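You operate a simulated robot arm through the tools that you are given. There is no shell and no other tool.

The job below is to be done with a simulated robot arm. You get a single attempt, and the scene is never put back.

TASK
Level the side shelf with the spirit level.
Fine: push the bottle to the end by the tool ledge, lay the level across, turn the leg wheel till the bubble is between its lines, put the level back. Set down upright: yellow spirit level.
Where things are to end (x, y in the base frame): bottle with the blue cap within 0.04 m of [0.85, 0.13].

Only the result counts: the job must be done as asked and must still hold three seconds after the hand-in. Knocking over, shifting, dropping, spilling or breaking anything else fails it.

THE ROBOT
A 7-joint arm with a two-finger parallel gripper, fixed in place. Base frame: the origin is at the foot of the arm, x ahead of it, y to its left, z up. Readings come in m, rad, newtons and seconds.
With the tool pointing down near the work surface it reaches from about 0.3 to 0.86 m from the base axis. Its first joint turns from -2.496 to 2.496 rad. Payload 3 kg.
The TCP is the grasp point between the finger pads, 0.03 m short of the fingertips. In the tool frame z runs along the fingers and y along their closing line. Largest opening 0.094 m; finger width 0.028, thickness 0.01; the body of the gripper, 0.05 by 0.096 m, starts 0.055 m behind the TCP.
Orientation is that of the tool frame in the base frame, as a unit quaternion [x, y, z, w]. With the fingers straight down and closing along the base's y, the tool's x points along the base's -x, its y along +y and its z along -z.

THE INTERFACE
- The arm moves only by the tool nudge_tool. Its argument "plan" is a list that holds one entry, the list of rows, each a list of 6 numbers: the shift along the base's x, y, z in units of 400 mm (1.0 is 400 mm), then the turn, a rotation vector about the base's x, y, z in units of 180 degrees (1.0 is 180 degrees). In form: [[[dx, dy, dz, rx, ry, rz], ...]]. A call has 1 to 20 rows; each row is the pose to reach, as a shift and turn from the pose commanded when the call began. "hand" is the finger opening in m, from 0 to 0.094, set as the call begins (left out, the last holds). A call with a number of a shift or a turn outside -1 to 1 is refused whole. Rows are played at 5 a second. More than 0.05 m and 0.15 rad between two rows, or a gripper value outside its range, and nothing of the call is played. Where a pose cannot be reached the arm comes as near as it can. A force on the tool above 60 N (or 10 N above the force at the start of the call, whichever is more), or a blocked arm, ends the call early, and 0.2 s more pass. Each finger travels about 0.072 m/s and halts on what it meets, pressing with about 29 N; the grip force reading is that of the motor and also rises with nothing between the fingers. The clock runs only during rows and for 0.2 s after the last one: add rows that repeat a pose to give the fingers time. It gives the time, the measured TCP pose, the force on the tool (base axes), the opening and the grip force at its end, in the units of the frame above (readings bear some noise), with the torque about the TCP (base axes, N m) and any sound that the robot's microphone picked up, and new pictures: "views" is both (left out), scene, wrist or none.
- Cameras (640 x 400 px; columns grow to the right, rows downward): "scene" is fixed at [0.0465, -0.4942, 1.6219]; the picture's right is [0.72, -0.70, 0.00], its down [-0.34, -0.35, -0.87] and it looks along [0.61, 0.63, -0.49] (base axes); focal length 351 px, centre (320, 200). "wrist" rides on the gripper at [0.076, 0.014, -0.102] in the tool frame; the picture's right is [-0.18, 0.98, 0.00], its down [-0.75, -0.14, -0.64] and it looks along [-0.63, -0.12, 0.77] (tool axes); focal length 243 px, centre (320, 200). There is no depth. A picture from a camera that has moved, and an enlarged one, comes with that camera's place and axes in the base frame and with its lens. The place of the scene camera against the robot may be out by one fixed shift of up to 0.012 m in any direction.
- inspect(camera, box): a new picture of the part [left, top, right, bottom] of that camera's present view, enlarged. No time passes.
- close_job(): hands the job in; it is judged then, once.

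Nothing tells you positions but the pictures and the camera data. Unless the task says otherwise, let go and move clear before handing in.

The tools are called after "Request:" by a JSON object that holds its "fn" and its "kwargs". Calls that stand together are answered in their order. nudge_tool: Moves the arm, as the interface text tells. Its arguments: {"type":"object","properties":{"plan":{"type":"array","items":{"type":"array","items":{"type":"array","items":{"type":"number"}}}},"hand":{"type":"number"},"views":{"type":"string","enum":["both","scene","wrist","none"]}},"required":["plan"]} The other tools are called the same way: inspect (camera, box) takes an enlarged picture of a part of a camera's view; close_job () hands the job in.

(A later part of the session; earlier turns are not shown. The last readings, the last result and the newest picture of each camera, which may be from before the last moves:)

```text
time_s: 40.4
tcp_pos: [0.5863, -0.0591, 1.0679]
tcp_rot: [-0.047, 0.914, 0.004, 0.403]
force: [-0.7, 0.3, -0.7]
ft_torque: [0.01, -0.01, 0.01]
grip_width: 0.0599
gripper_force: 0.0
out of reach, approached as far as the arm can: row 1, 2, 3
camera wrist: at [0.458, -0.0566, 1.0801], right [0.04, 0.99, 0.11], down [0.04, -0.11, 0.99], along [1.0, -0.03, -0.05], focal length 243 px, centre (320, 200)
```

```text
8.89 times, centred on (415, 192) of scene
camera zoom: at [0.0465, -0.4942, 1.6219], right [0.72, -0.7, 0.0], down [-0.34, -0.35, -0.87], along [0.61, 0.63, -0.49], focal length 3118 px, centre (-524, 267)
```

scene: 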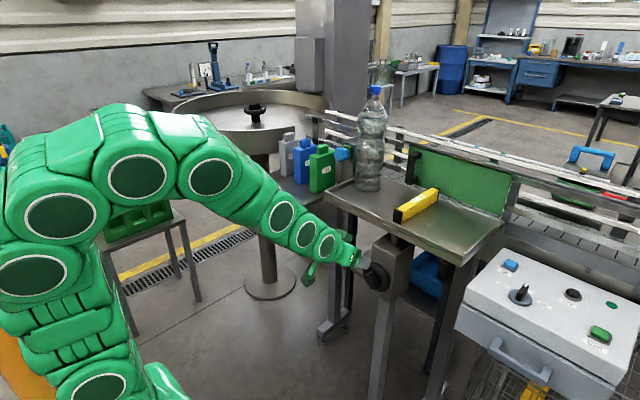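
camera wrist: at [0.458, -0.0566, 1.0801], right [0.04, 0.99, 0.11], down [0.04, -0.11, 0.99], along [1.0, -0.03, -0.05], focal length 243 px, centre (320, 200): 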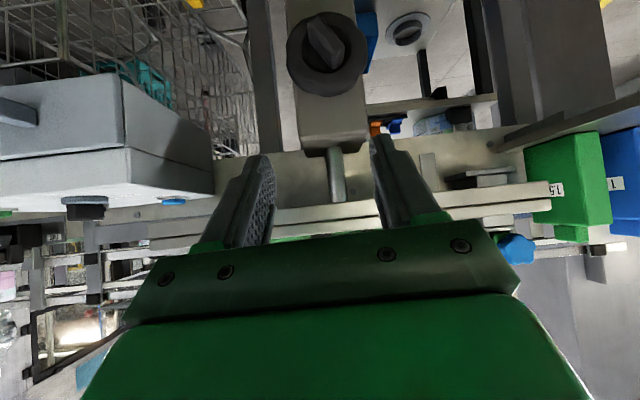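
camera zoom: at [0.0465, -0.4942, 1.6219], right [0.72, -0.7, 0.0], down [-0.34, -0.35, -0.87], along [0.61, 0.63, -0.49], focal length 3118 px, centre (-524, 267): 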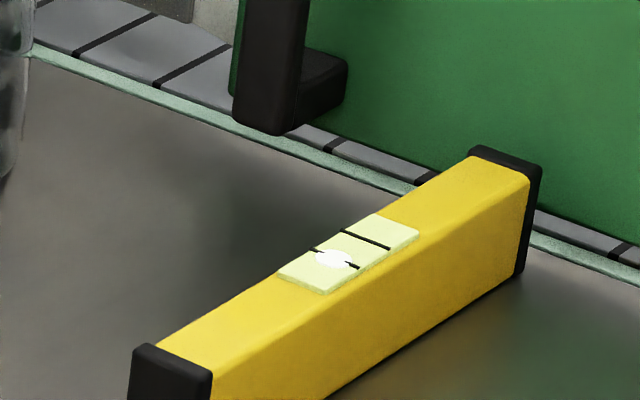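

The shelf corners match the earlier pictures exactly, so nothing was shifted. Wrist and scene views agree on the wheel axis at about y −0.038, z 0.893, with its bar leaning ~22° (top toward +y) and its front at x≈0.71. I'll set the tool at ~47° tilt, rolled to match the bar, and move to a pre-grasp point.

Request:
{"fn": "nudge_tool", "kwargs": {"plan": [[[0.031, 0.022, -0.058, -0.0225, -0.0011, -0.0056], [0.062, 0.044, -0.115, -0.045, -0.0022, -0.0112], [0.093, 0.067, -0.173, -0.0674, -0.0032, -0.0168], [0.124, 0.089, -0.23, -0.09, -0.0043, -0.0224], [0.155, 0.111, -0.288, -0.1124, -0.0054, -0.028], [0.155, 0.111, -0.288, -0.1124, -0.0054, -0.028]]], "hand": 0.06}}

Request:
{"fn": "inspect", "kwargs": {"camera": "wrist", "box": [220, 40, 420, 240]}}

Request:
{"fn": "inspect", "kwargs": {"camera": "scene", "box": [350, 230, 410, 305]}}

```text
time_s: 41.8
tcp_pos: [0.6491, -0.0142, 0.954]
tcp_rot: [-0.076, 0.897, -0.176, 0.397]
force: [-0.2, -0.4, 0.2]
ft_torque: [0.02, 0.02, 0.02]
grip_width: 0.0599
gripper_force: 0.0
camera wrist: at [0.5215, 0.0041, 0.9607], right [0.13, 0.96, -0.24], down [0.03, 0.24, 0.97], along [0.99, -0.13, 0.0], focal length 243 px, centre (320, 200)
```

scene: 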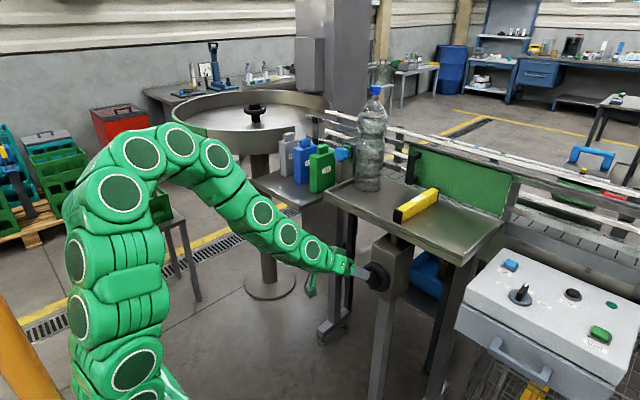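
wrist: 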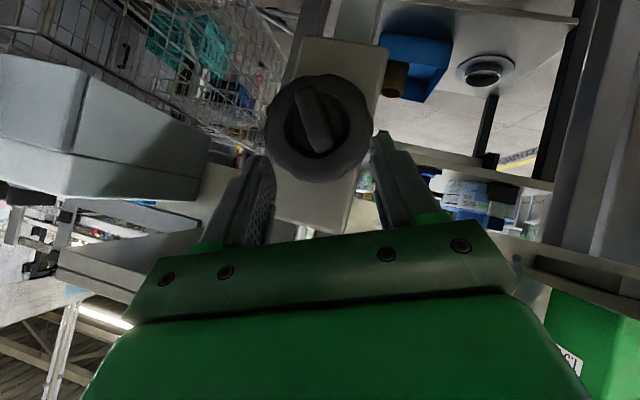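

```text
2.00 times, centred on (320, 140) of wrist
camera zoom: at [0.5215, 0.0041, 0.9607], right [0.13, 0.96, -0.24], down [0.03, 0.24, 0.97], along [0.99, -0.13, 0.0], focal length 485 px, centre (320, 320)
```

zoom: 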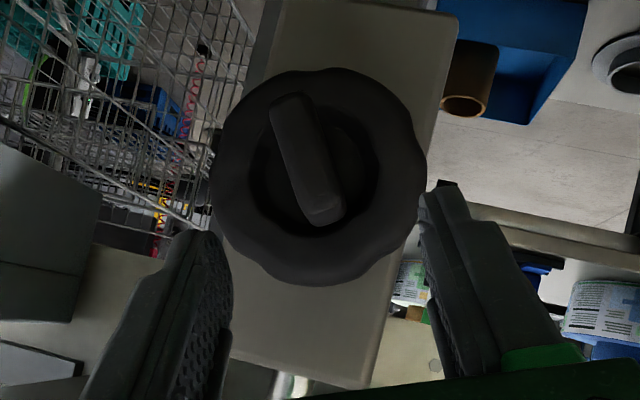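

```text
5.33 times, centred on (380, 268) of scene
camera zoom: at [0.0465, -0.4942, 1.6219], right [0.72, -0.7, 0.0], down [-0.34, -0.35, -0.87], along [0.61, 0.63, -0.49], focal length 1871 px, centre (0, -160)
```

zoom: 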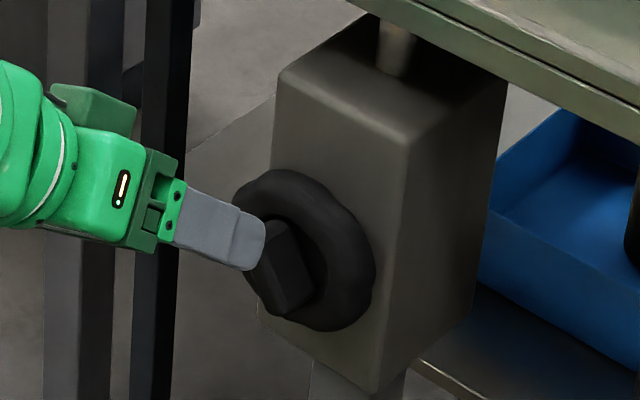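

The camera now looks nearly along the wheel axis. I'll zoom to measure the bar angle and centre precisely.

Request:
{"fn": "inspect", "kwargs": {"camera": "wrist", "box": [260, 70, 380, 190]}}

```text
3.33 times, centred on (320, 130) of wrist
camera zoom: at [0.5215, 0.0041, 0.9607], right [0.13, 0.96, -0.24], down [0.03, 0.24, 0.97], along [0.99, -0.13, 0.0], focal length 809 px, centre (320, 433)
```

zoom: 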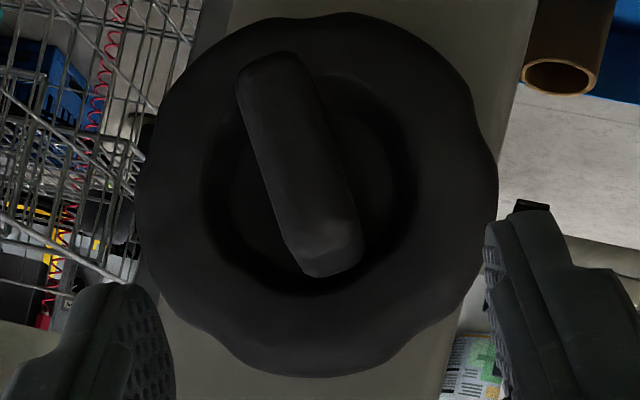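

The wheel axis is at (y −0.0416, z 0.8955); the bar is ~1.5 cm wide, ~4.7 cm long, leaning ≈33.5°. I'll add the missing roll (−11.3°), narrow the fingers to 36 mm and advance most of the way.

Request:
{"fn": "nudge_tool", "kwargs": {"plan": [[[0, 0.008, -0.009, -0.0314, 0, 0], [0, 0.017, -0.0175, -0.0628, 0, 0], [0.04, -0.004, -0.0495, -0.0628, 0, 0], [0.0823, -0.0254, -0.0815, -0.0628, 0, 0], [0.0823, -0.0254, -0.0815, -0.0628, 0, 0]]], "hand": 0.036}}

Request:
{"fn": "inspect", "kwargs": {"camera": "wrist", "box": [240, 70, 400, 230]}}

Request:
{"fn": "inspect", "kwargs": {"camera": "scene", "box": [350, 230, 410, 305]}}

```text
time_s: 43.0
tcp_pos: [0.6821, -0.0244, 0.9203]
tcp_rot: [-0.116, 0.876, -0.263, 0.388]
force: [0.2, 0.5, 0.1]
ft_torque: [-0.01, 0.0, -0.01]
grip_width: 0.036
gripper_force: 0.0
camera wrist: at [0.5551, -0.005, 0.9233], right [0.12, 0.9, -0.43], down [0.03, 0.43, 0.9], along [0.99, -0.13, 0.02], focal length 243 px, centre (320, 200)
```

scene: 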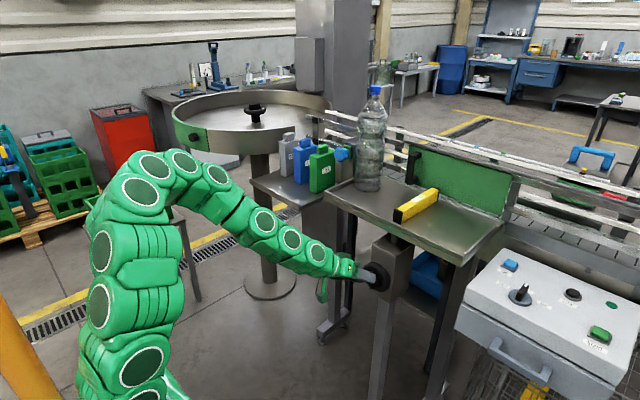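
wrist: 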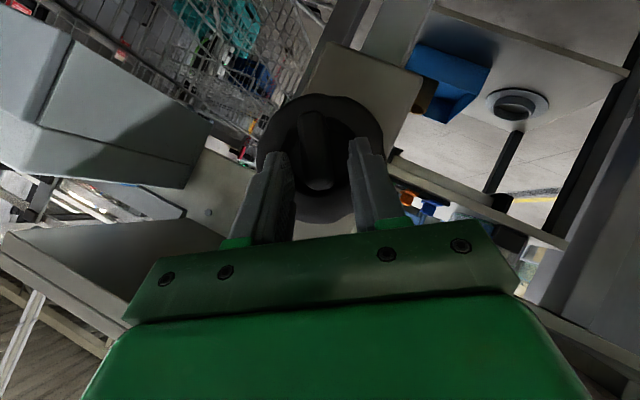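

```text
2.50 times, centred on (320, 150) of wrist
camera zoom: at [0.5551, -0.005, 0.9233], right [0.12, 0.9, -0.43], down [0.03, 0.43, 0.9], along [0.99, -0.13, 0.02], focal length 606 px, centre (320, 325)
```

zoom: 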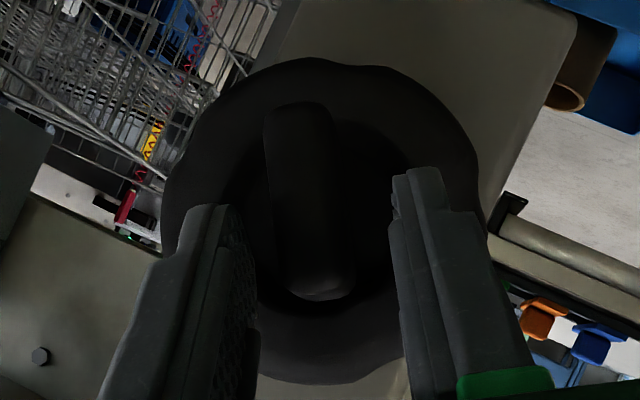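

```text
5.33 times, centred on (380, 268) of scene
camera zoom: at [0.0465, -0.4942, 1.6219], right [0.72, -0.7, 0.0], down [-0.34, -0.35, -0.87], along [0.61, 0.63, -0.49], focal length 1871 px, centre (0, -160)
```

zoom: 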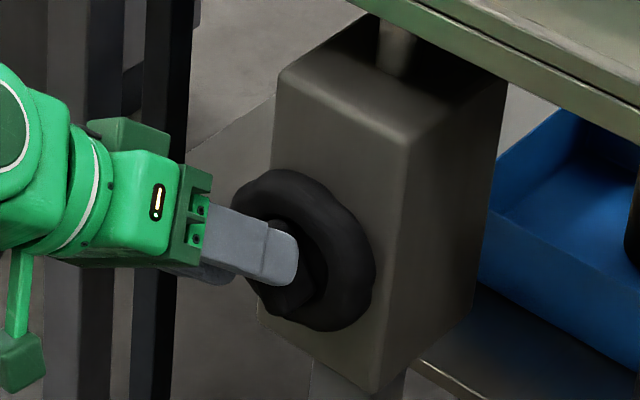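

The bar is nicely centred between the fingers. I'll advance the last ~24 mm along the tool axis.

Request:
{"fn": "nudge_tool", "kwargs": {"plan": [[[0.015, -0.008, -0.011, 0, 0, 0], [0.03, -0.016, -0.022, 0, 0, 0], [0.0448, -0.0238, -0.0328, 0, 0, 0], [0.0448, -0.0238, -0.0328, 0, 0, 0]]], "hand": 0.036, "views": "wrist"}}

Request:
{"fn": "inspect", "kwargs": {"camera": "wrist", "box": [240, 90, 400, 250]}}

Request:
{"fn": "inspect", "kwargs": {"camera": "scene", "box": [350, 230, 410, 305]}}

```text
time_s: 43.6
tcp_pos: [0.6891, -0.0305, 0.9152]
tcp_rot: [-0.116, 0.877, -0.265, 0.384]
force: [-18.2, 2.6, 5.5]
ft_torque: [0.0, -0.05, 0.02]
grip_width: 0.0359
gripper_force: 0.0
stopped in row 2: the force on the tool passed its limit at 96 N (the readings are from after the stop); the commanded pose is now the measured one
camera wrist: at [0.562, -0.0115, 0.9174], right [0.12, 0.89, -0.43], down [0.04, 0.43, 0.9], along [0.99, -0.13, 0.02], focal length 243 px, centre (320, 200)
```

wrist: 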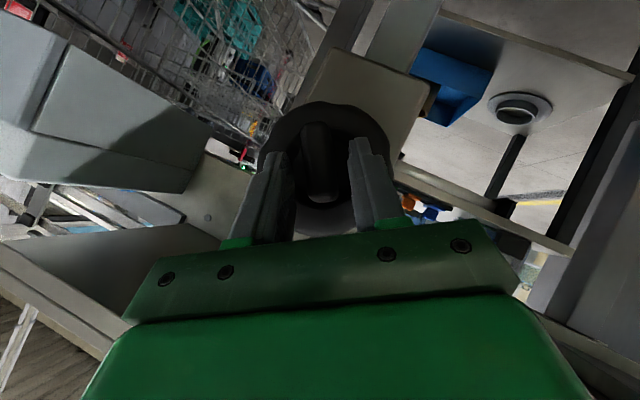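

```text
2.50 times, centred on (320, 170) of wrist
camera zoom: at [0.562, -0.0115, 0.9174], right [0.12, 0.89, -0.43], down [0.04, 0.43, 0.9], along [0.99, -0.13, 0.02], focal length 606 px, centre (320, 275)
```

zoom: 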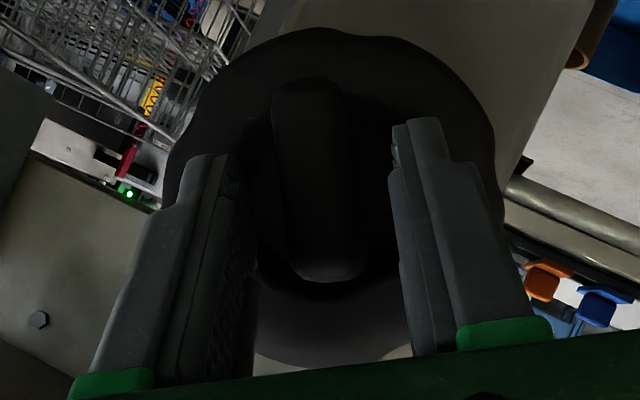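

```text
5.33 times, centred on (380, 268) of scene
camera zoom: at [0.0465, -0.4942, 1.6219], right [0.72, -0.7, 0.0], down [-0.34, -0.35, -0.87], along [0.61, 0.63, -0.49], focal length 1871 px, centre (0, -160)
```

zoom: 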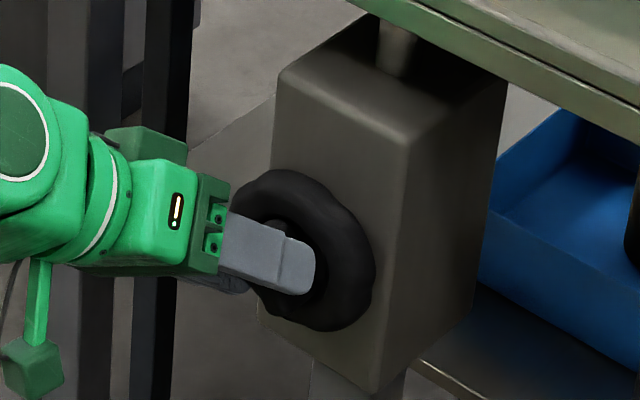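

The fingertips touched the knob's rim plane (x≈0.72), a little earlier than I estimated. The fingers already flank the bar, so I'll back off ~2 mm and close on it.

Request:
{"fn": "nudge_tool", "kwargs": {"plan": [[[-0.0045, 0.0023, 0.0035, 0, 0, 0], [-0.0045, 0.0023, 0.0035, 0, 0, 0]]], "hand": 0.036, "views": "none"}}

Request:
{"fn": "nudge_tool", "kwargs": {"plan": [[[0, 0, 0, 0, 0, 0], [0, 0, 0, 0, 0, 0], [0, 0, 0, 0, 0, 0], [0, 0, 0, 0, 0, 0]]], "hand": 0.0, "views": "wrist"}}

Request:
{"fn": "inspect", "kwargs": {"camera": "wrist", "box": [240, 90, 400, 250]}}

Request:
{"fn": "inspect", "kwargs": {"camera": "scene", "box": [350, 230, 410, 305]}}

```text
time_s: 44.2
tcp_pos: [0.6877, -0.0291, 0.9153]
tcp_rot: [-0.116, 0.876, -0.264, 0.386]
force: [-0.3, 1.0, 0.7]
ft_torque: [-0.03, -0.03, 0.03]
grip_width: 0.0361
gripper_force: 0.0
```

```text
time_s: 45.2
tcp_pos: [0.6893, -0.0291, 0.9171]
tcp_rot: [-0.115, 0.876, -0.264, 0.387]
force: [4.2, -17.5, 48.2]
ft_torque: [-0.92, -0.02, -0.1]
grip_width: 0.0179
gripper_force: 45.7
camera wrist: at [0.5614, -0.01, 0.9195], right [0.13, 0.89, -0.43], down [0.03, 0.43, 0.9], along [0.99, -0.13, 0.02], focal length 243 px, centre (320, 200)
```

wrist: 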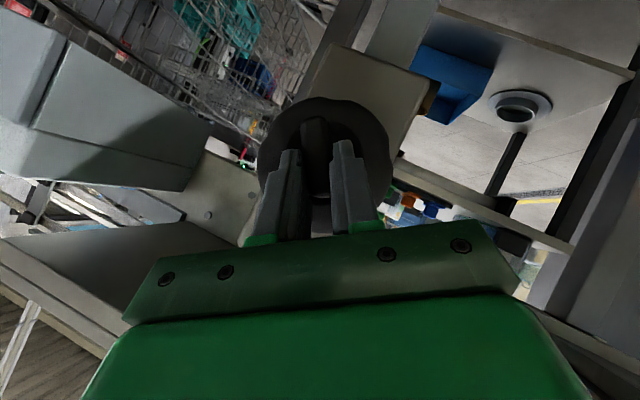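

```text
2.50 times, centred on (320, 170) of wrist
camera zoom: at [0.5614, -0.01, 0.9195], right [0.13, 0.89, -0.43], down [0.03, 0.43, 0.9], along [0.99, -0.13, 0.02], focal length 606 px, centre (320, 275)
```

zoom: 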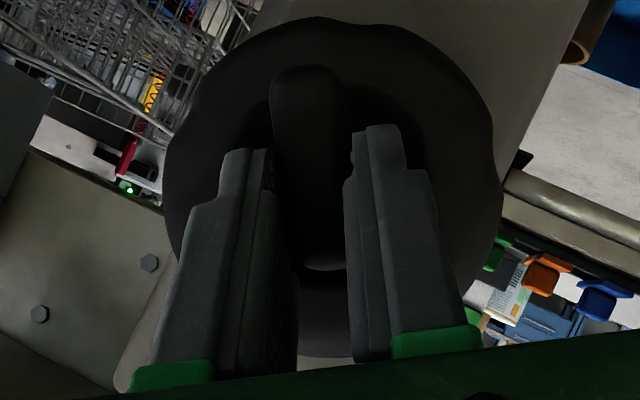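

```text
5.33 times, centred on (380, 268) of scene
camera zoom: at [0.0465, -0.4942, 1.6219], right [0.72, -0.7, 0.0], down [-0.34, -0.35, -0.87], along [0.61, 0.63, -0.49], focal length 1871 px, centre (0, -160)
```

zoom: 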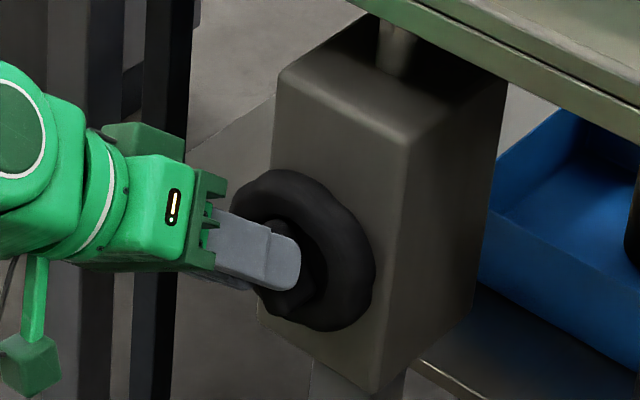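

The grip on the bar is firm (17.9 mm) but with a side load of ~50 N from being slightly off-centre. I'll relieve this by shifting 1–2 mm along the load.

Request:
{"fn": "nudge_tool", "kwargs": {"plan": [[[0, -0.0018, 0.004, 0, 0, 0], [0, -0.0018, 0.004, 0, 0, 0]]], "hand": 0.0, "views": "none"}}

```text
time_s: 45.8
tcp_pos: [0.6886, -0.0296, 0.9161]
tcp_rot: [-0.116, 0.877, -0.264, 0.385]
force: [-7.8, -3.9, 24.8]
ft_torque: [-0.37, -1.07, 0.14]
grip_width: 0.0177
gripper_force: 44.7
```

Request:
{"fn": "nudge_tool", "kwargs": {"plan": [[[-0.001, -0.0004, 0.003, 0, 0, 0], [-0.001, -0.0004, 0.003, 0, 0, 0]]], "hand": 0.0, "views": "none"}}

```text
time_s: 46.4
tcp_pos: [0.6886, -0.029, 0.916]
tcp_rot: [-0.118, 0.877, -0.263, 0.384]
force: [6.5, 10.9, -19.8]
ft_torque: [0.41, -0.8, 0.26]
grip_width: 0.0179
gripper_force: 45.2
```

The load is now small. I'll test-turn the wheel +12° (clockwise seen from the robot) about its axis and read the bubble.

Request:
{"fn": "nudge_tool", "kwargs": {"plan": [[[0, -0.0037, 0.0021, 0.0222, 0, 0], [0, -0.0074, 0.0039, 0.0444, 0, 0], [0, -0.01135, 0.0054, 0.0667, 0, 0], [0, -0.01135, 0.0054, 0.0667, 0, 0]]], "hand": 0.0, "views": "scene"}}

Request:
{"fn": "inspect", "kwargs": {"camera": "scene", "box": [385, 170, 445, 215]}}

Request:
{"fn": "inspect", "kwargs": {"camera": "scene", "box": [350, 230, 410, 305]}}

Request:
{"fn": "inspect", "kwargs": {"camera": "wrist", "box": [240, 90, 400, 250]}}

```text
time_s: 47.6
tcp_pos: [0.6882, -0.0328, 0.919]
tcp_rot: [-0.077, 0.9, -0.17, 0.395]
force: [15.7, 2.8, -9.4]
ft_torque: [0.13, -0.46, -0.31]
grip_width: 0.0179
gripper_force: 44.8
stopped in row 4: the force on the tool passed its limit at 61 N (the readings are from after the stop); the commanded pose is now the measured one
```

scene: 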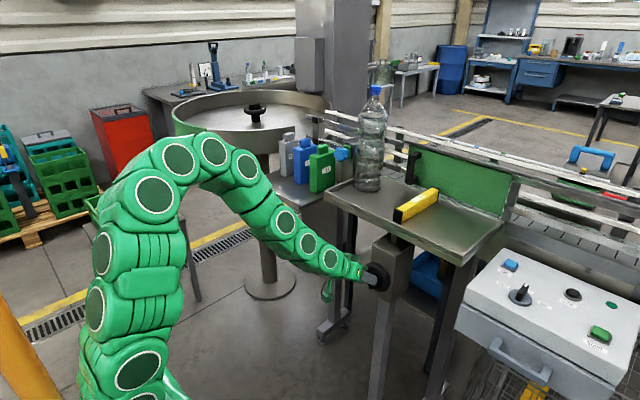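

```text
8.89 times, centred on (415, 192) of scene
camera zoom: at [0.0465, -0.4942, 1.6219], right [0.72, -0.7, 0.0], down [-0.34, -0.35, -0.87], along [0.61, 0.63, -0.49], focal length 3118 px, centre (-524, 267)
```

zoom: 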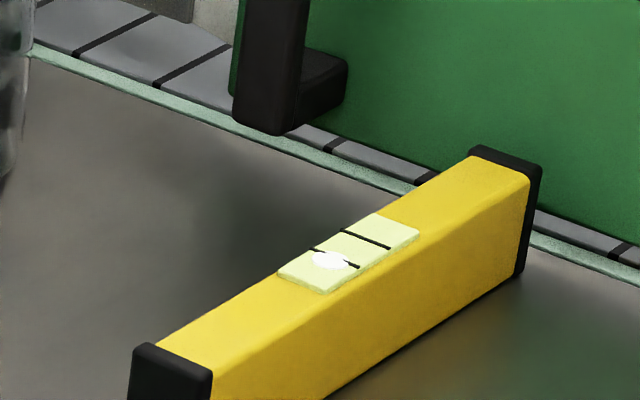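

```text
5.33 times, centred on (380, 268) of scene
camera zoom: at [0.0465, -0.4942, 1.6219], right [0.72, -0.7, 0.0], down [-0.34, -0.35, -0.87], along [0.61, 0.63, -0.49], focal length 1871 px, centre (0, -160)
```

zoom: 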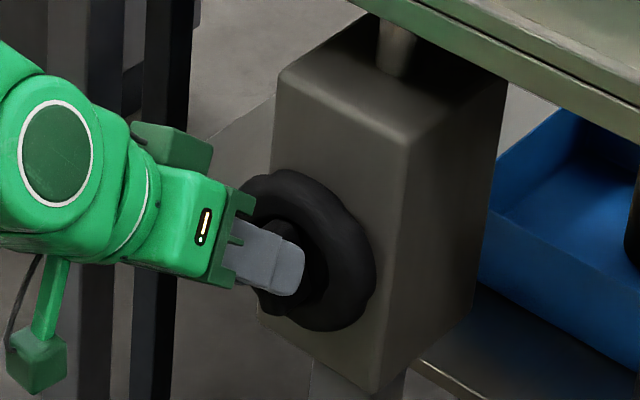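

```text
2.50 times, centred on (320, 170) of wrist
camera zoom: at [0.5612, -0.0153, 0.9261], right [0.12, 0.96, -0.23], down [0.04, 0.23, 0.97], along [0.99, -0.13, -0.01], focal length 606 px, centre (320, 275)
```

zoom: 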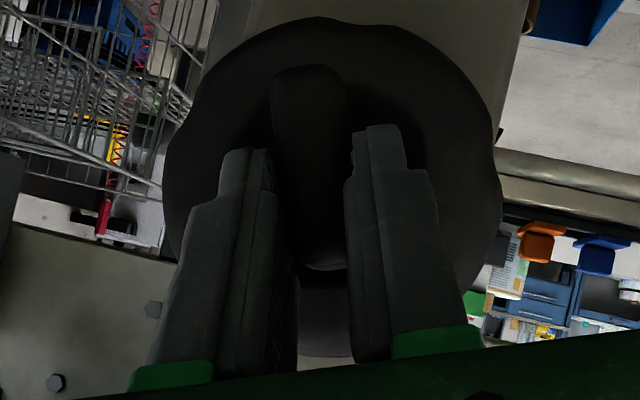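

The wheel follows the gripper. I'll zoom tightly on the vial to see which way the bubble moved.

Request:
{"fn": "inspect", "kwargs": {"camera": "scene", "box": [405, 185, 430, 202]}}

```text
16.00 times, centred on (418, 194) of scene
camera zoom: at [0.0465, -0.4942, 1.6219], right [0.72, -0.7, 0.0], down [-0.34, -0.35, -0.87], along [0.61, 0.63, -0.49], focal length 5613 px, centre (-1240, 304)
```

zoom: 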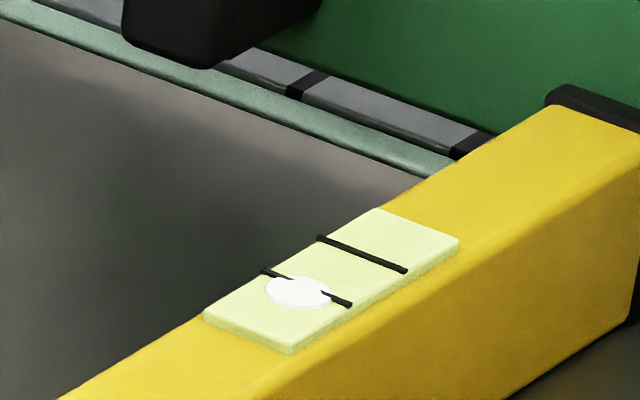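

Clockwise moved the bubble slightly further to the front, so I need to turn counter-clockwise, roughly 80° from here. I'll loosen the fingers to 21 mm to avoid clamping loads and turn about −28° first.

Request:
{"fn": "nudge_tool", "kwargs": {"plan": [[[0, 0, 0, 0, 0, 0], [0, 0.0066, -0.003, -0.0367, 0, 0], [0, 0.0131, -0.007, -0.0756, 0, 0], [0, 0.0191, -0.0118, -0.1144, 0, 0], [0, 0.0245, -0.0173, -0.1533, 0, 0], [0, 0.0245, -0.0173, -0.1533, 0, 0]]], "hand": 0.021, "views": "wrist"}}

Request:
{"fn": "inspect", "kwargs": {"camera": "scene", "box": [405, 185, 430, 202]}}

Request:
{"fn": "inspect", "kwargs": {"camera": "wrist", "box": [240, 90, 400, 250]}}

```text
time_s: 49.0
tcp_pos: [0.6884, -0.023, 0.9125]
tcp_rot: [-0.169, 0.833, -0.379, 0.366]
force: [0.6, -0.4, 1.5]
ft_torque: [-0.02, -0.07, 0.02]
grip_width: 0.0217
gripper_force: 0.2
camera wrist: at [0.5605, -0.0044, 0.9108], right [0.12, 0.75, -0.65], down [0.04, 0.66, 0.75], along [0.99, -0.12, 0.05], focal length 243 px, centre (320, 200)
```

wrist: 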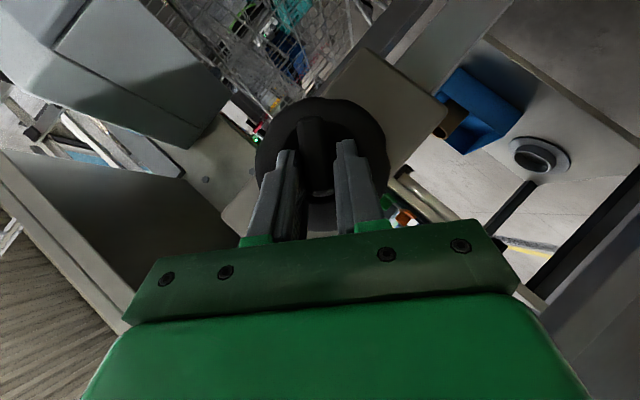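

```text
16.00 times, centred on (418, 194) of scene
camera zoom: at [0.0465, -0.4942, 1.6219], right [0.72, -0.7, 0.0], down [-0.34, -0.35, -0.87], along [0.61, 0.63, -0.49], focal length 5613 px, centre (-1240, 304)
```

zoom: 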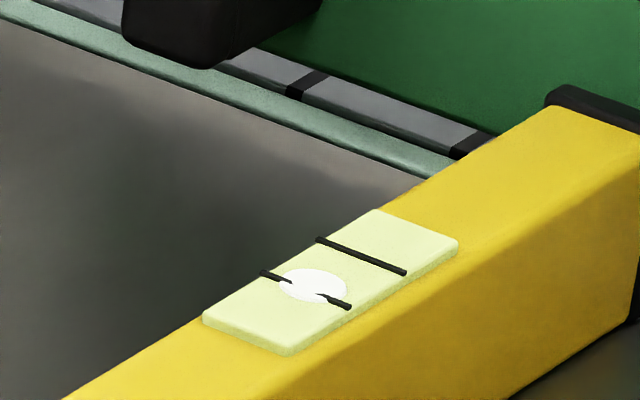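

```text
2.50 times, centred on (320, 170) of wrist
camera zoom: at [0.5605, -0.0044, 0.9108], right [0.12, 0.75, -0.65], down [0.04, 0.66, 0.75], along [0.99, -0.12, 0.05], focal length 606 px, centre (320, 275)
```

zoom: 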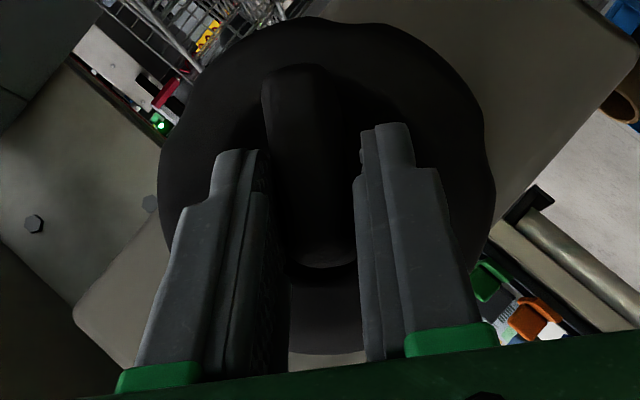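

Turning goes smoothly with almost no load, and the bubble moves the right way (about 17 px of the ~43 px needed). I'll continue to about −70° roll.

Request:
{"fn": "nudge_tool", "kwargs": {"plan": [[[0, 0.0047, -0.0061, -0.0389, 0, 0], [0, 0.0086, -0.0127, -0.0778, 0, 0], [0, 0.0116, -0.0197, -0.1167, 0, 0], [0, 0.0116, -0.0197, -0.1167, 0, 0]]], "hand": 0.021, "views": "wrist"}}

Request:
{"fn": "inspect", "kwargs": {"camera": "scene", "box": [405, 185, 430, 202]}}

Request:
{"fn": "inspect", "kwargs": {"camera": "scene", "box": [350, 230, 410, 305]}}

```text
time_s: 50.0
tcp_pos: [0.687, -0.0195, 0.9055]
tcp_rot: [-0.232, 0.749, -0.526, 0.328]
force: [-2.0, -2.4, 4.5]
ft_torque: [-0.04, -0.19, -0.09]
grip_width: 0.0238
gripper_force: 2.1
camera wrist: at [0.5598, -0.0024, 0.896], right [0.12, 0.46, -0.88], down [0.04, 0.88, 0.47], along [0.99, -0.09, 0.09], focal length 243 px, centre (320, 200)
```

wrist: 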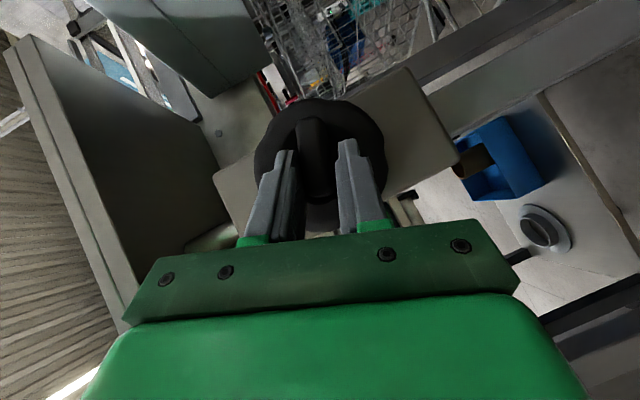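

```text
16.00 times, centred on (418, 194) of scene
camera zoom: at [0.0465, -0.4942, 1.6219], right [0.72, -0.7, 0.0], down [-0.34, -0.35, -0.87], along [0.61, 0.63, -0.49], focal length 5613 px, centre (-1240, 304)
```

zoom: 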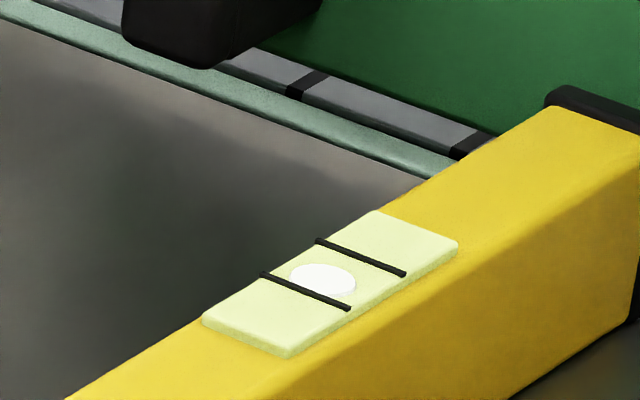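

```text
5.33 times, centred on (380, 268) of scene
camera zoom: at [0.0465, -0.4942, 1.6219], right [0.72, -0.7, 0.0], down [-0.34, -0.35, -0.87], along [0.61, 0.63, -0.49], focal length 1871 px, centre (0, -160)
```

zoom: 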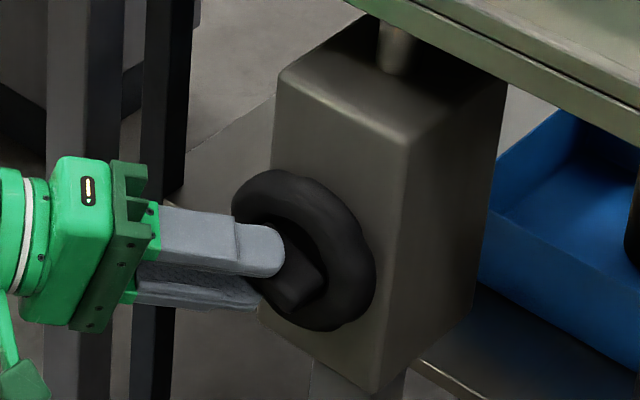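

The bubble is now just inside the front line, about 15 px short of the centre. I'll close the fingers to 17.5 mm to take up the slack, which turns the bar a few degrees more.

Request:
{"fn": "nudge_tool", "kwargs": {"plan": [[[0, 0, 0, 0, 0, 0], [0, 0, 0, 0, 0, 0], [0, 0, 0, 0, 0, 0]]], "hand": 0.0175, "views": "none"}}

Request:
{"fn": "inspect", "kwargs": {"camera": "scene", "box": [405, 185, 430, 202]}}

Request:
{"fn": "inspect", "kwargs": {"camera": "wrist", "box": [240, 90, 400, 250]}}

```text
time_s: 50.8
tcp_pos: [0.6875, -0.0195, 0.9045]
tcp_rot: [-0.231, 0.75, -0.525, 0.329]
force: [-0.9, -7.2, 9.0]
ft_torque: [-0.24, -0.14, -0.18]
grip_width: 0.0237
gripper_force: 5.3
```

```text
16.00 times, centred on (418, 194) of scene
camera zoom: at [0.0465, -0.4942, 1.6219], right [0.72, -0.7, 0.0], down [-0.34, -0.35, -0.87], along [0.61, 0.63, -0.49], focal length 5613 px, centre (-1240, 304)
```

zoom: 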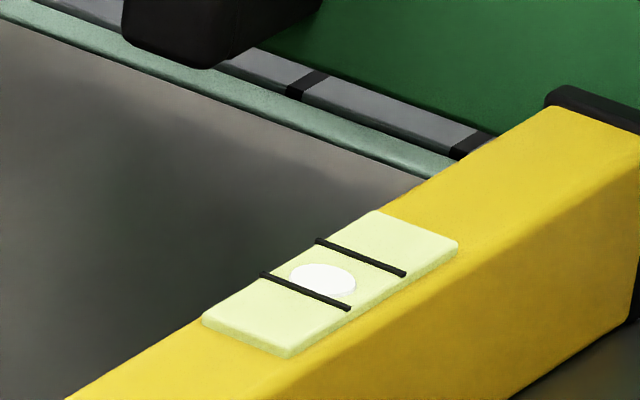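

```text
2.50 times, centred on (320, 170) of wrist
camera zoom: at [0.56, -0.0024, 0.8961], right [0.12, 0.46, -0.88], down [0.04, 0.88, 0.47], along [0.99, -0.09, 0.09], focal length 606 px, centre (320, 275)
```

zoom: 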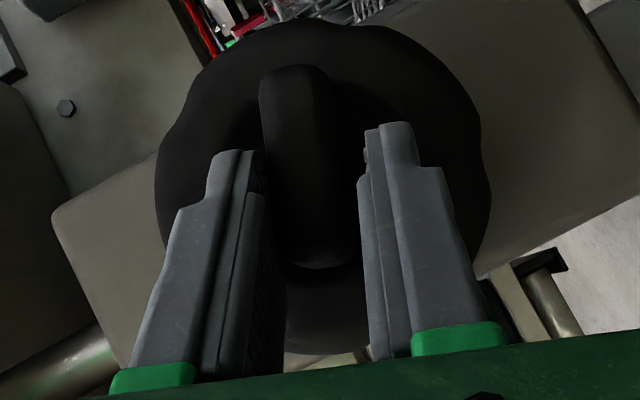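

Request:
{"fn": "nudge_tool", "kwargs": {"plan": [[[0, 0, 0, 0, 0, 0], [0, 0, 0, 0, 0, 0], [0, 0, 0, 0, 0, 0]]], "hand": 0.0, "views": "none"}}

Request:
{"fn": "inspect", "kwargs": {"camera": "scene", "box": [405, 185, 430, 202]}}

Request:
{"fn": "inspect", "kwargs": {"camera": "wrist", "box": [240, 90, 400, 250]}}

```text
time_s: 51.6
tcp_pos: [0.6878, -0.02, 0.9076]
tcp_rot: [-0.23, 0.749, -0.527, 0.331]
force: [-23.7, 5.6, 11.8]
ft_torque: [-0.19, 0.13, 0.0]
grip_width: 0.0179
gripper_force: 45.0
stopped in row 3: the force on the tool passed its limit at 62 N (the readings are from after the stop); the commanded pose is now the measured one
```

```text
16.00 times, centred on (418, 194) of scene
camera zoom: at [0.0465, -0.4942, 1.6219], right [0.72, -0.7, 0.0], down [-0.34, -0.35, -0.87], along [0.61, 0.63, -0.49], focal length 5613 px, centre (-1240, 304)
```

zoom: 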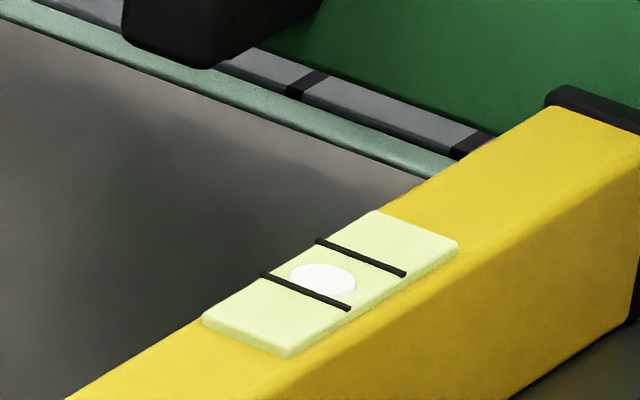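

```text
2.50 times, centred on (320, 170) of wrist
camera zoom: at [0.5602, -0.003, 0.8978], right [0.13, 0.46, -0.88], down [0.04, 0.88, 0.47], along [0.99, -0.09, 0.1], focal length 606 px, centre (320, 275)
```

zoom: 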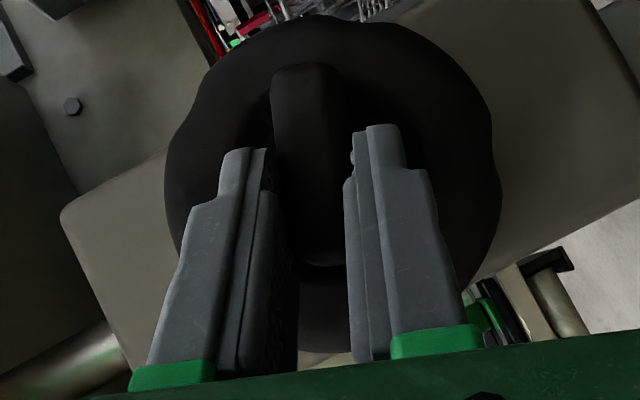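

The bar is aligned with the pads and the bubble still needs ~13 px (≈23° more). I'll loosen to 21 mm, and continue counter-clockwise while also leaning the tool more (τ 47→35°) so the arm stays in reach, first half of it.

Request:
{"fn": "nudge_tool", "kwargs": {"plan": [[[0, 0, 0, 0, 0, 0], [0.001, 0.005, -0.0065, -0.0318, 0.0025, -0.0166], [0.0025, 0.0088, -0.0115, -0.0637, 0.005, -0.0332], [0.0025, 0.0088, -0.0115, -0.0637, 0.005, -0.0332]]], "hand": 0.021, "views": "wrist"}}

Request:
{"fn": "inspect", "kwargs": {"camera": "scene", "box": [405, 185, 430, 202]}}

Request:
{"fn": "inspect", "kwargs": {"camera": "wrist", "box": [240, 90, 400, 250]}}

```text
time_s: 52.6
tcp_pos: [0.6884, -0.0162, 0.9015]
tcp_rot: [-0.226, 0.705, -0.614, 0.271]
force: [-0.2, 0.7, 1.6]
ft_torque: [-0.03, -0.05, 0.03]
grip_width: 0.0212
gripper_force: 0.9
camera wrist: at [0.5632, 0.0115, 0.8903], right [0.15, 0.26, -0.95], down [0.14, 0.95, 0.28], along [0.98, -0.17, 0.11], focal length 243 px, centre (320, 200)
```

wrist: 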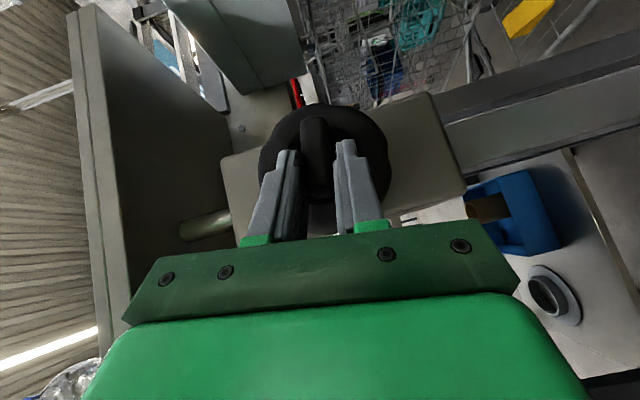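

```text
16.00 times, centred on (418, 194) of scene
camera zoom: at [0.0465, -0.4942, 1.6219], right [0.72, -0.7, 0.0], down [-0.34, -0.35, -0.87], along [0.61, 0.63, -0.49], focal length 5613 px, centre (-1240, 304)
```

zoom: 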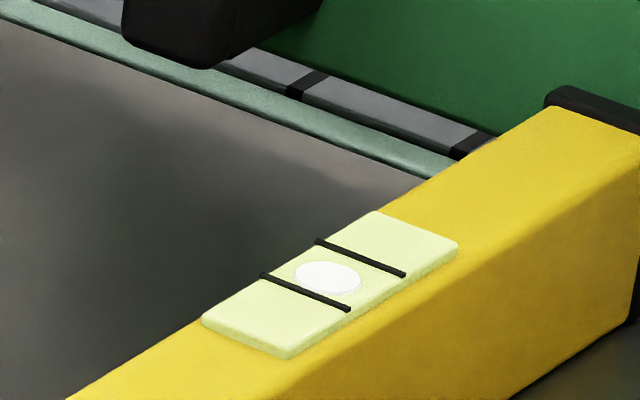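

```text
2.50 times, centred on (320, 170) of wrist
camera zoom: at [0.5632, 0.0115, 0.8903], right [0.15, 0.26, -0.95], down [0.14, 0.95, 0.28], along [0.98, -0.17, 0.11], focal length 606 px, centre (320, 275)
```

zoom: 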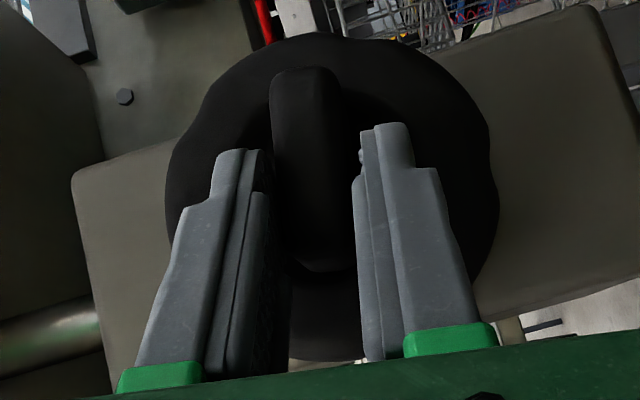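

The bubble is now about 7 px from centre with almost no load. I'll do the second half of the turn.

Request:
{"fn": "nudge_tool", "kwargs": {"plan": [[[0.0015, 0.0035, -0.0052, -0.0318, 0.0025, -0.0166], [0.0025, 0.0062, -0.0115, -0.0637, 0.005, -0.0332], [0.0025, 0.0062, -0.0115, -0.0637, 0.005, -0.0332]]], "hand": 0.021, "views": "wrist"}}

Request:
{"fn": "inspect", "kwargs": {"camera": "scene", "box": [405, 185, 430, 202]}}

Request:
{"fn": "inspect", "kwargs": {"camera": "wrist", "box": [240, 90, 400, 250]}}

```text
time_s: 53.4
tcp_pos: [0.6901, -0.0142, 0.897]
tcp_rot: [0.221, -0.654, 0.693, -0.21]
force: [-0.4, -0.5, 1.0]
ft_torque: [-0.03, -0.03, 0.0]
grip_width: 0.0215
gripper_force: 0.3
camera wrist: at [0.5679, 0.0241, 0.8809], right [0.15, 0.05, -0.99], down [0.24, 0.97, 0.09], along [0.96, -0.25, 0.13], focal length 243 px, centre (320, 200)
```

wrist: 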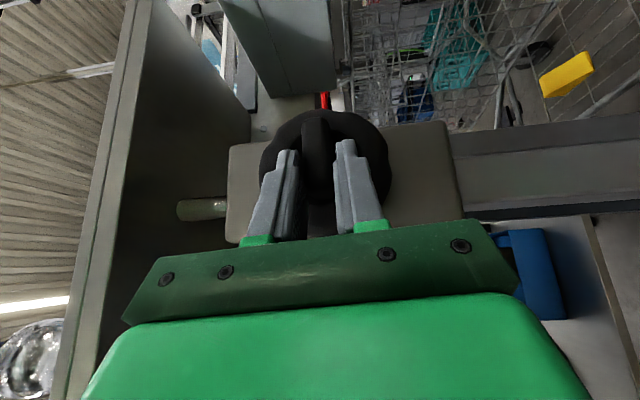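

```text
16.00 times, centred on (418, 194) of scene
camera zoom: at [0.0465, -0.4942, 1.6219], right [0.72, -0.7, 0.0], down [-0.34, -0.35, -0.87], along [0.61, 0.63, -0.49], focal length 5613 px, centre (-1240, 304)
```

zoom: 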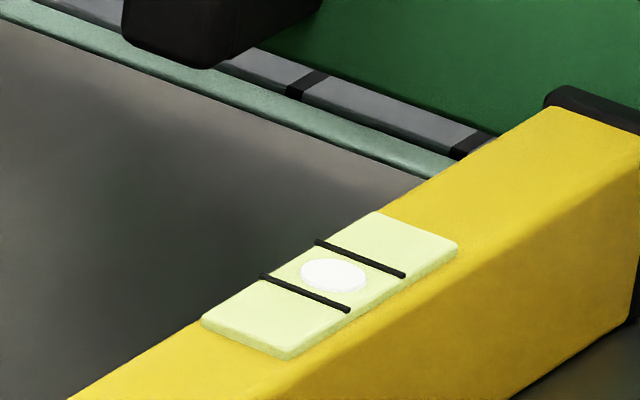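

```text
2.50 times, centred on (320, 170) of wrist
camera zoom: at [0.5679, 0.0241, 0.8809], right [0.15, 0.05, -0.99], down [0.24, 0.97, 0.09], along [0.96, -0.25, 0.13], focal length 606 px, centre (320, 275)
```

zoom: 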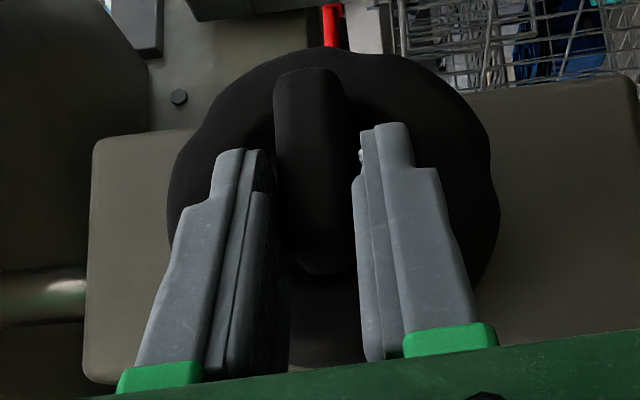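

The bubble appears centred between the lines. I'll zoom in further to confirm.

Request:
{"fn": "inspect", "kwargs": {"camera": "scene", "box": [413, 187, 425, 196]}}

```text
16.00 times, centred on (419, 192) of scene
camera zoom: at [0.0465, -0.4942, 1.6219], right [0.72, -0.7, 0.0], down [-0.34, -0.35, -0.87], along [0.61, 0.63, -0.49], focal length 5613 px, centre (-1264, 336)
```

zoom: 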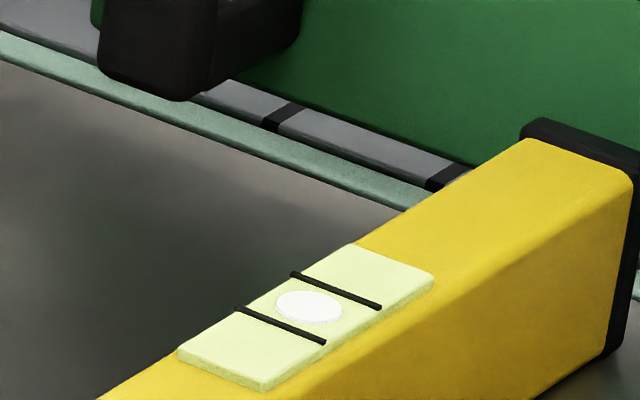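

Bubble centred. I'll open the fingers and back straight off the bar along the tool axis.

Request:
{"fn": "nudge_tool", "kwargs": {"plan": [[[0, 0, 0, 0, 0, 0], [-0.01, 0.014, -0.001, 0, 0, 0], [-0.03, 0.042, -0.0025, 0, 0, 0], [-0.05, 0.07, -0.004, 0, 0, 0], [-0.0724, 0.1017, -0.0059, 0, 0, 0]]], "hand": 0.036}}

Request:
{"fn": "inspect", "kwargs": {"camera": "scene", "box": [405, 185, 430, 202]}}

Request:
{"fn": "inspect", "kwargs": {"camera": "scene", "box": [350, 230, 410, 305]}}

```text
time_s: 54.6
tcp_pos: [0.6602, 0.0254, 0.8939]
tcp_rot: [0.221, -0.655, 0.692, -0.209]
force: [0.8, 1.1, -0.3]
ft_torque: [-0.01, 0.0, -0.04]
grip_width: 0.0359
gripper_force: 0.1
camera wrist: at [0.5389, 0.0639, 0.8781], right [0.15, 0.05, -0.99], down [0.24, 0.97, 0.09], along [0.96, -0.25, 0.13], focal length 243 px, centre (320, 200)
```

scene: 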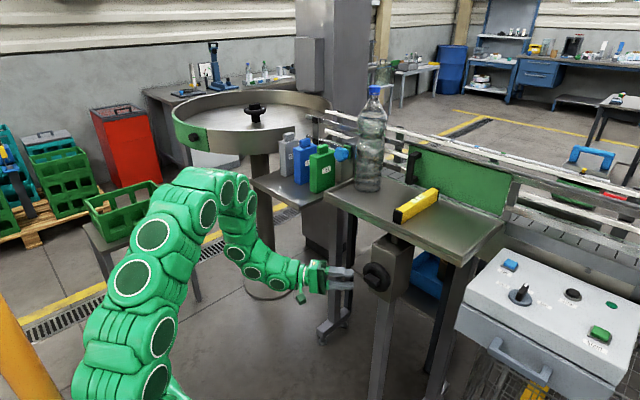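
wrist: 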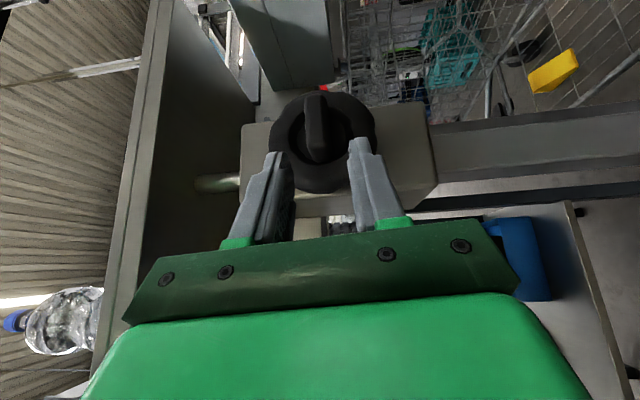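

```text
16.00 times, centred on (418, 194) of scene
camera zoom: at [0.0465, -0.4942, 1.6219], right [0.72, -0.7, 0.0], down [-0.34, -0.35, -0.87], along [0.61, 0.63, -0.49], focal length 5613 px, centre (-1240, 304)
```

zoom: 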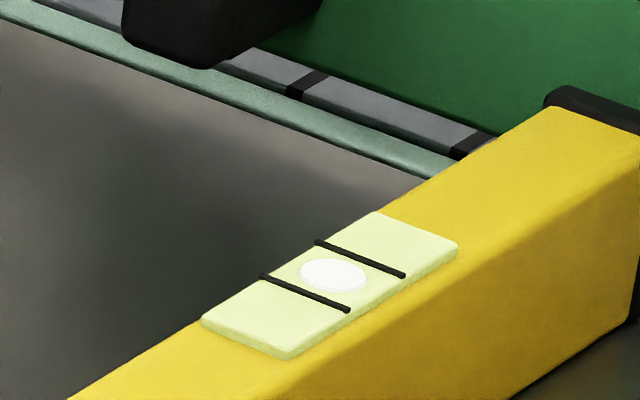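

```text
5.33 times, centred on (380, 268) of scene
camera zoom: at [0.0465, -0.4942, 1.6219], right [0.72, -0.7, 0.0], down [-0.34, -0.35, -0.87], along [0.61, 0.63, -0.49], focal length 1871 px, centre (0, -160)
```

zoom: 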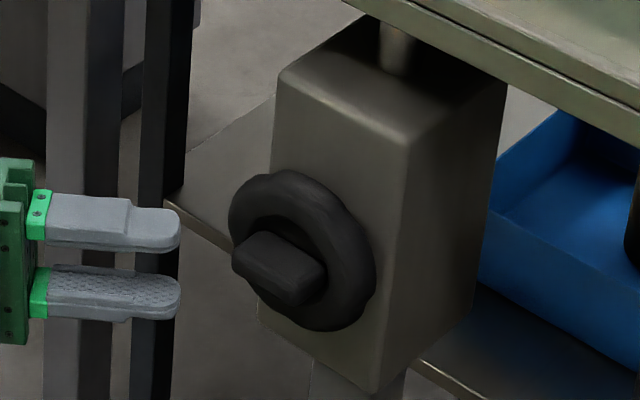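

The bubble stays centred after letting go. Now I roll the tool back (+93°) while retreating and rising, on the way to pick up the level.

Request:
{"fn": "nudge_tool", "kwargs": {"plan": [[[-0.02, -0.01, 0.03, 0.04, 0, 0], [-0.04, -0.02, 0.07, 0.08, 0, 0], [-0.06, -0.035, 0.11, 0.12, 0, 0], [-0.075, -0.05, 0.15, 0.16, 0, 0], [-0.09, -0.065, 0.19, 0.2, 0, 0], [-0.105, -0.08, 0.23, 0.24, 0, 0], [-0.12, -0.095, 0.27, 0.28, 0, 0], [-0.135, -0.11, 0.31, 0.32, 0, 0], [-0.15, -0.125, 0.35, 0.36, 0, 0], [-0.165, -0.14, 0.4, 0.4, 0, 0], [-0.18, -0.15, 0.45, 0.44, 0, 0], [-0.19, -0.16, 0.5, 0.48, 0, 0], [-0.2, -0.1635, 0.55, 0.518, 0, 0], [-0.2, -0.1635, 0.55, 0.518, 0, 0]]], "hand": 0.05}}

```text
time_s: 57.6
tcp_pos: [0.5824, -0.0403, 1.1163]
tcp_rot: [0.0, 0.952, 0.001, 0.305]
force: [0.1, 0.8, -0.1]
ft_torque: [-0.02, 0.0, -0.01]
grip_width: 0.0498
gripper_force: 0.1
camera wrist: at [0.4599, -0.0249, 1.1548], right [0.15, 0.98, 0.11], down [0.24, -0.14, 0.96], along [0.96, -0.12, -0.26], focal length 243 px, centre (320, 200)
```

scene: 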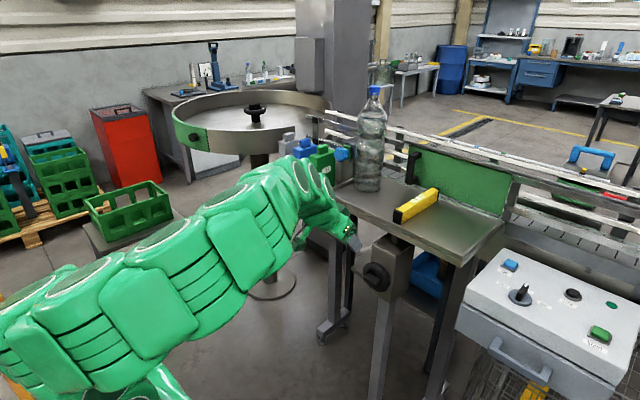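
wrist: 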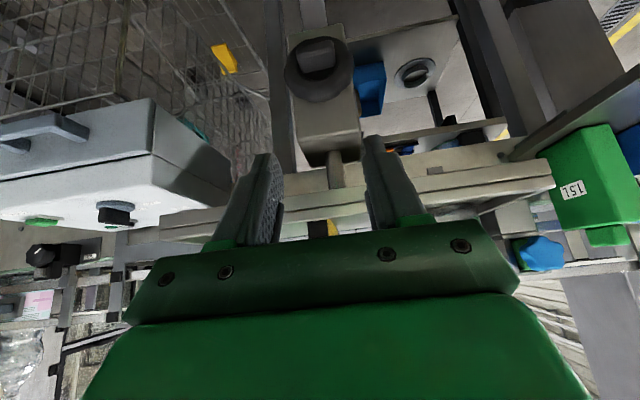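

Clear of the wheel; the elbow has swung towards −y but everything is free. I'll rise to the earlier waypoint in front of the shelf at 25° tilt.

Request:
{"fn": "nudge_tool", "kwargs": {"plan": [[[0.0, -0.015, 0.08, 0, 0.01, 0], [0.0, -0.03, 0.16, 0, 0.02, 0], [0.01, -0.045, 0.24, 0, 0.033, 0], [0.02, -0.06, 0.33, 0, 0.046, 0], [0.044, -0.074, 0.41, 0, 0.0583, 0], [0.044, -0.074, 0.41, 0, 0.0583, 0]]], "hand": 0.05}}

Request:
{"fn": "inspect", "kwargs": {"camera": "scene", "box": [310, 80, 530, 310]}}

```text
time_s: 59.0
tcp_pos: [0.599, -0.0679, 1.2805]
tcp_rot: [0.0, 0.976, 0.0, 0.216]
force: [0.0, 0.0, -0.2]
ft_torque: [-0.03, 0.01, -0.01]
grip_width: 0.0499
gripper_force: 0.1
camera wrist: at [0.4871, -0.0546, 1.3414], right [0.17, 0.98, 0.08], down [0.41, -0.14, 0.9], along [0.9, -0.12, -0.43], focal length 243 px, centre (320, 200)
```

scene: 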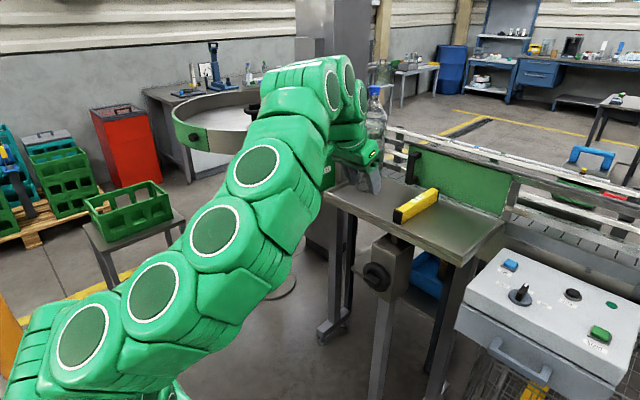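
wrist: 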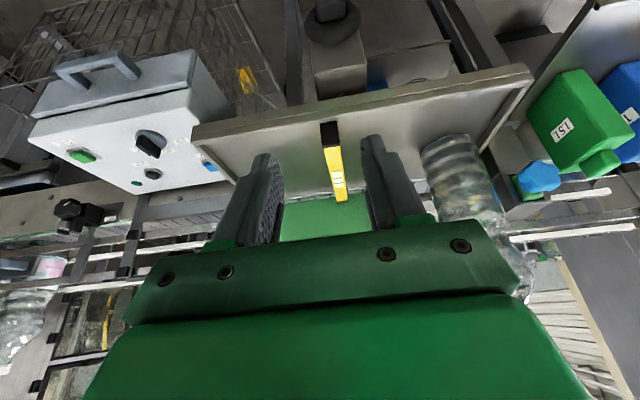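

```text
1.74 times, centred on (420, 195) of scene
camera zoom: at [0.0465, -0.4942, 1.6219], right [0.72, -0.7, 0.0], down [-0.34, -0.35, -0.87], along [0.61, 0.63, -0.49], focal length 610 px, centre (146, 209)
```

zoom: 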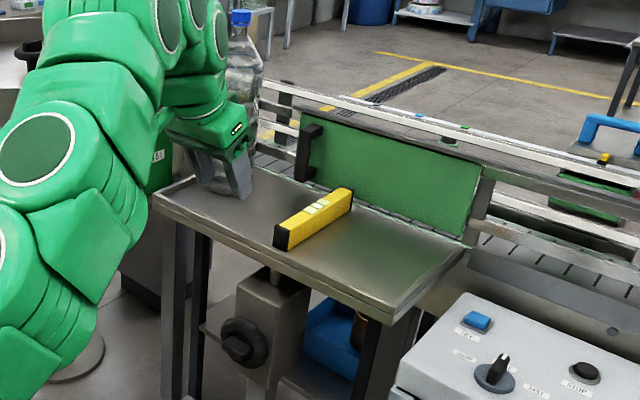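

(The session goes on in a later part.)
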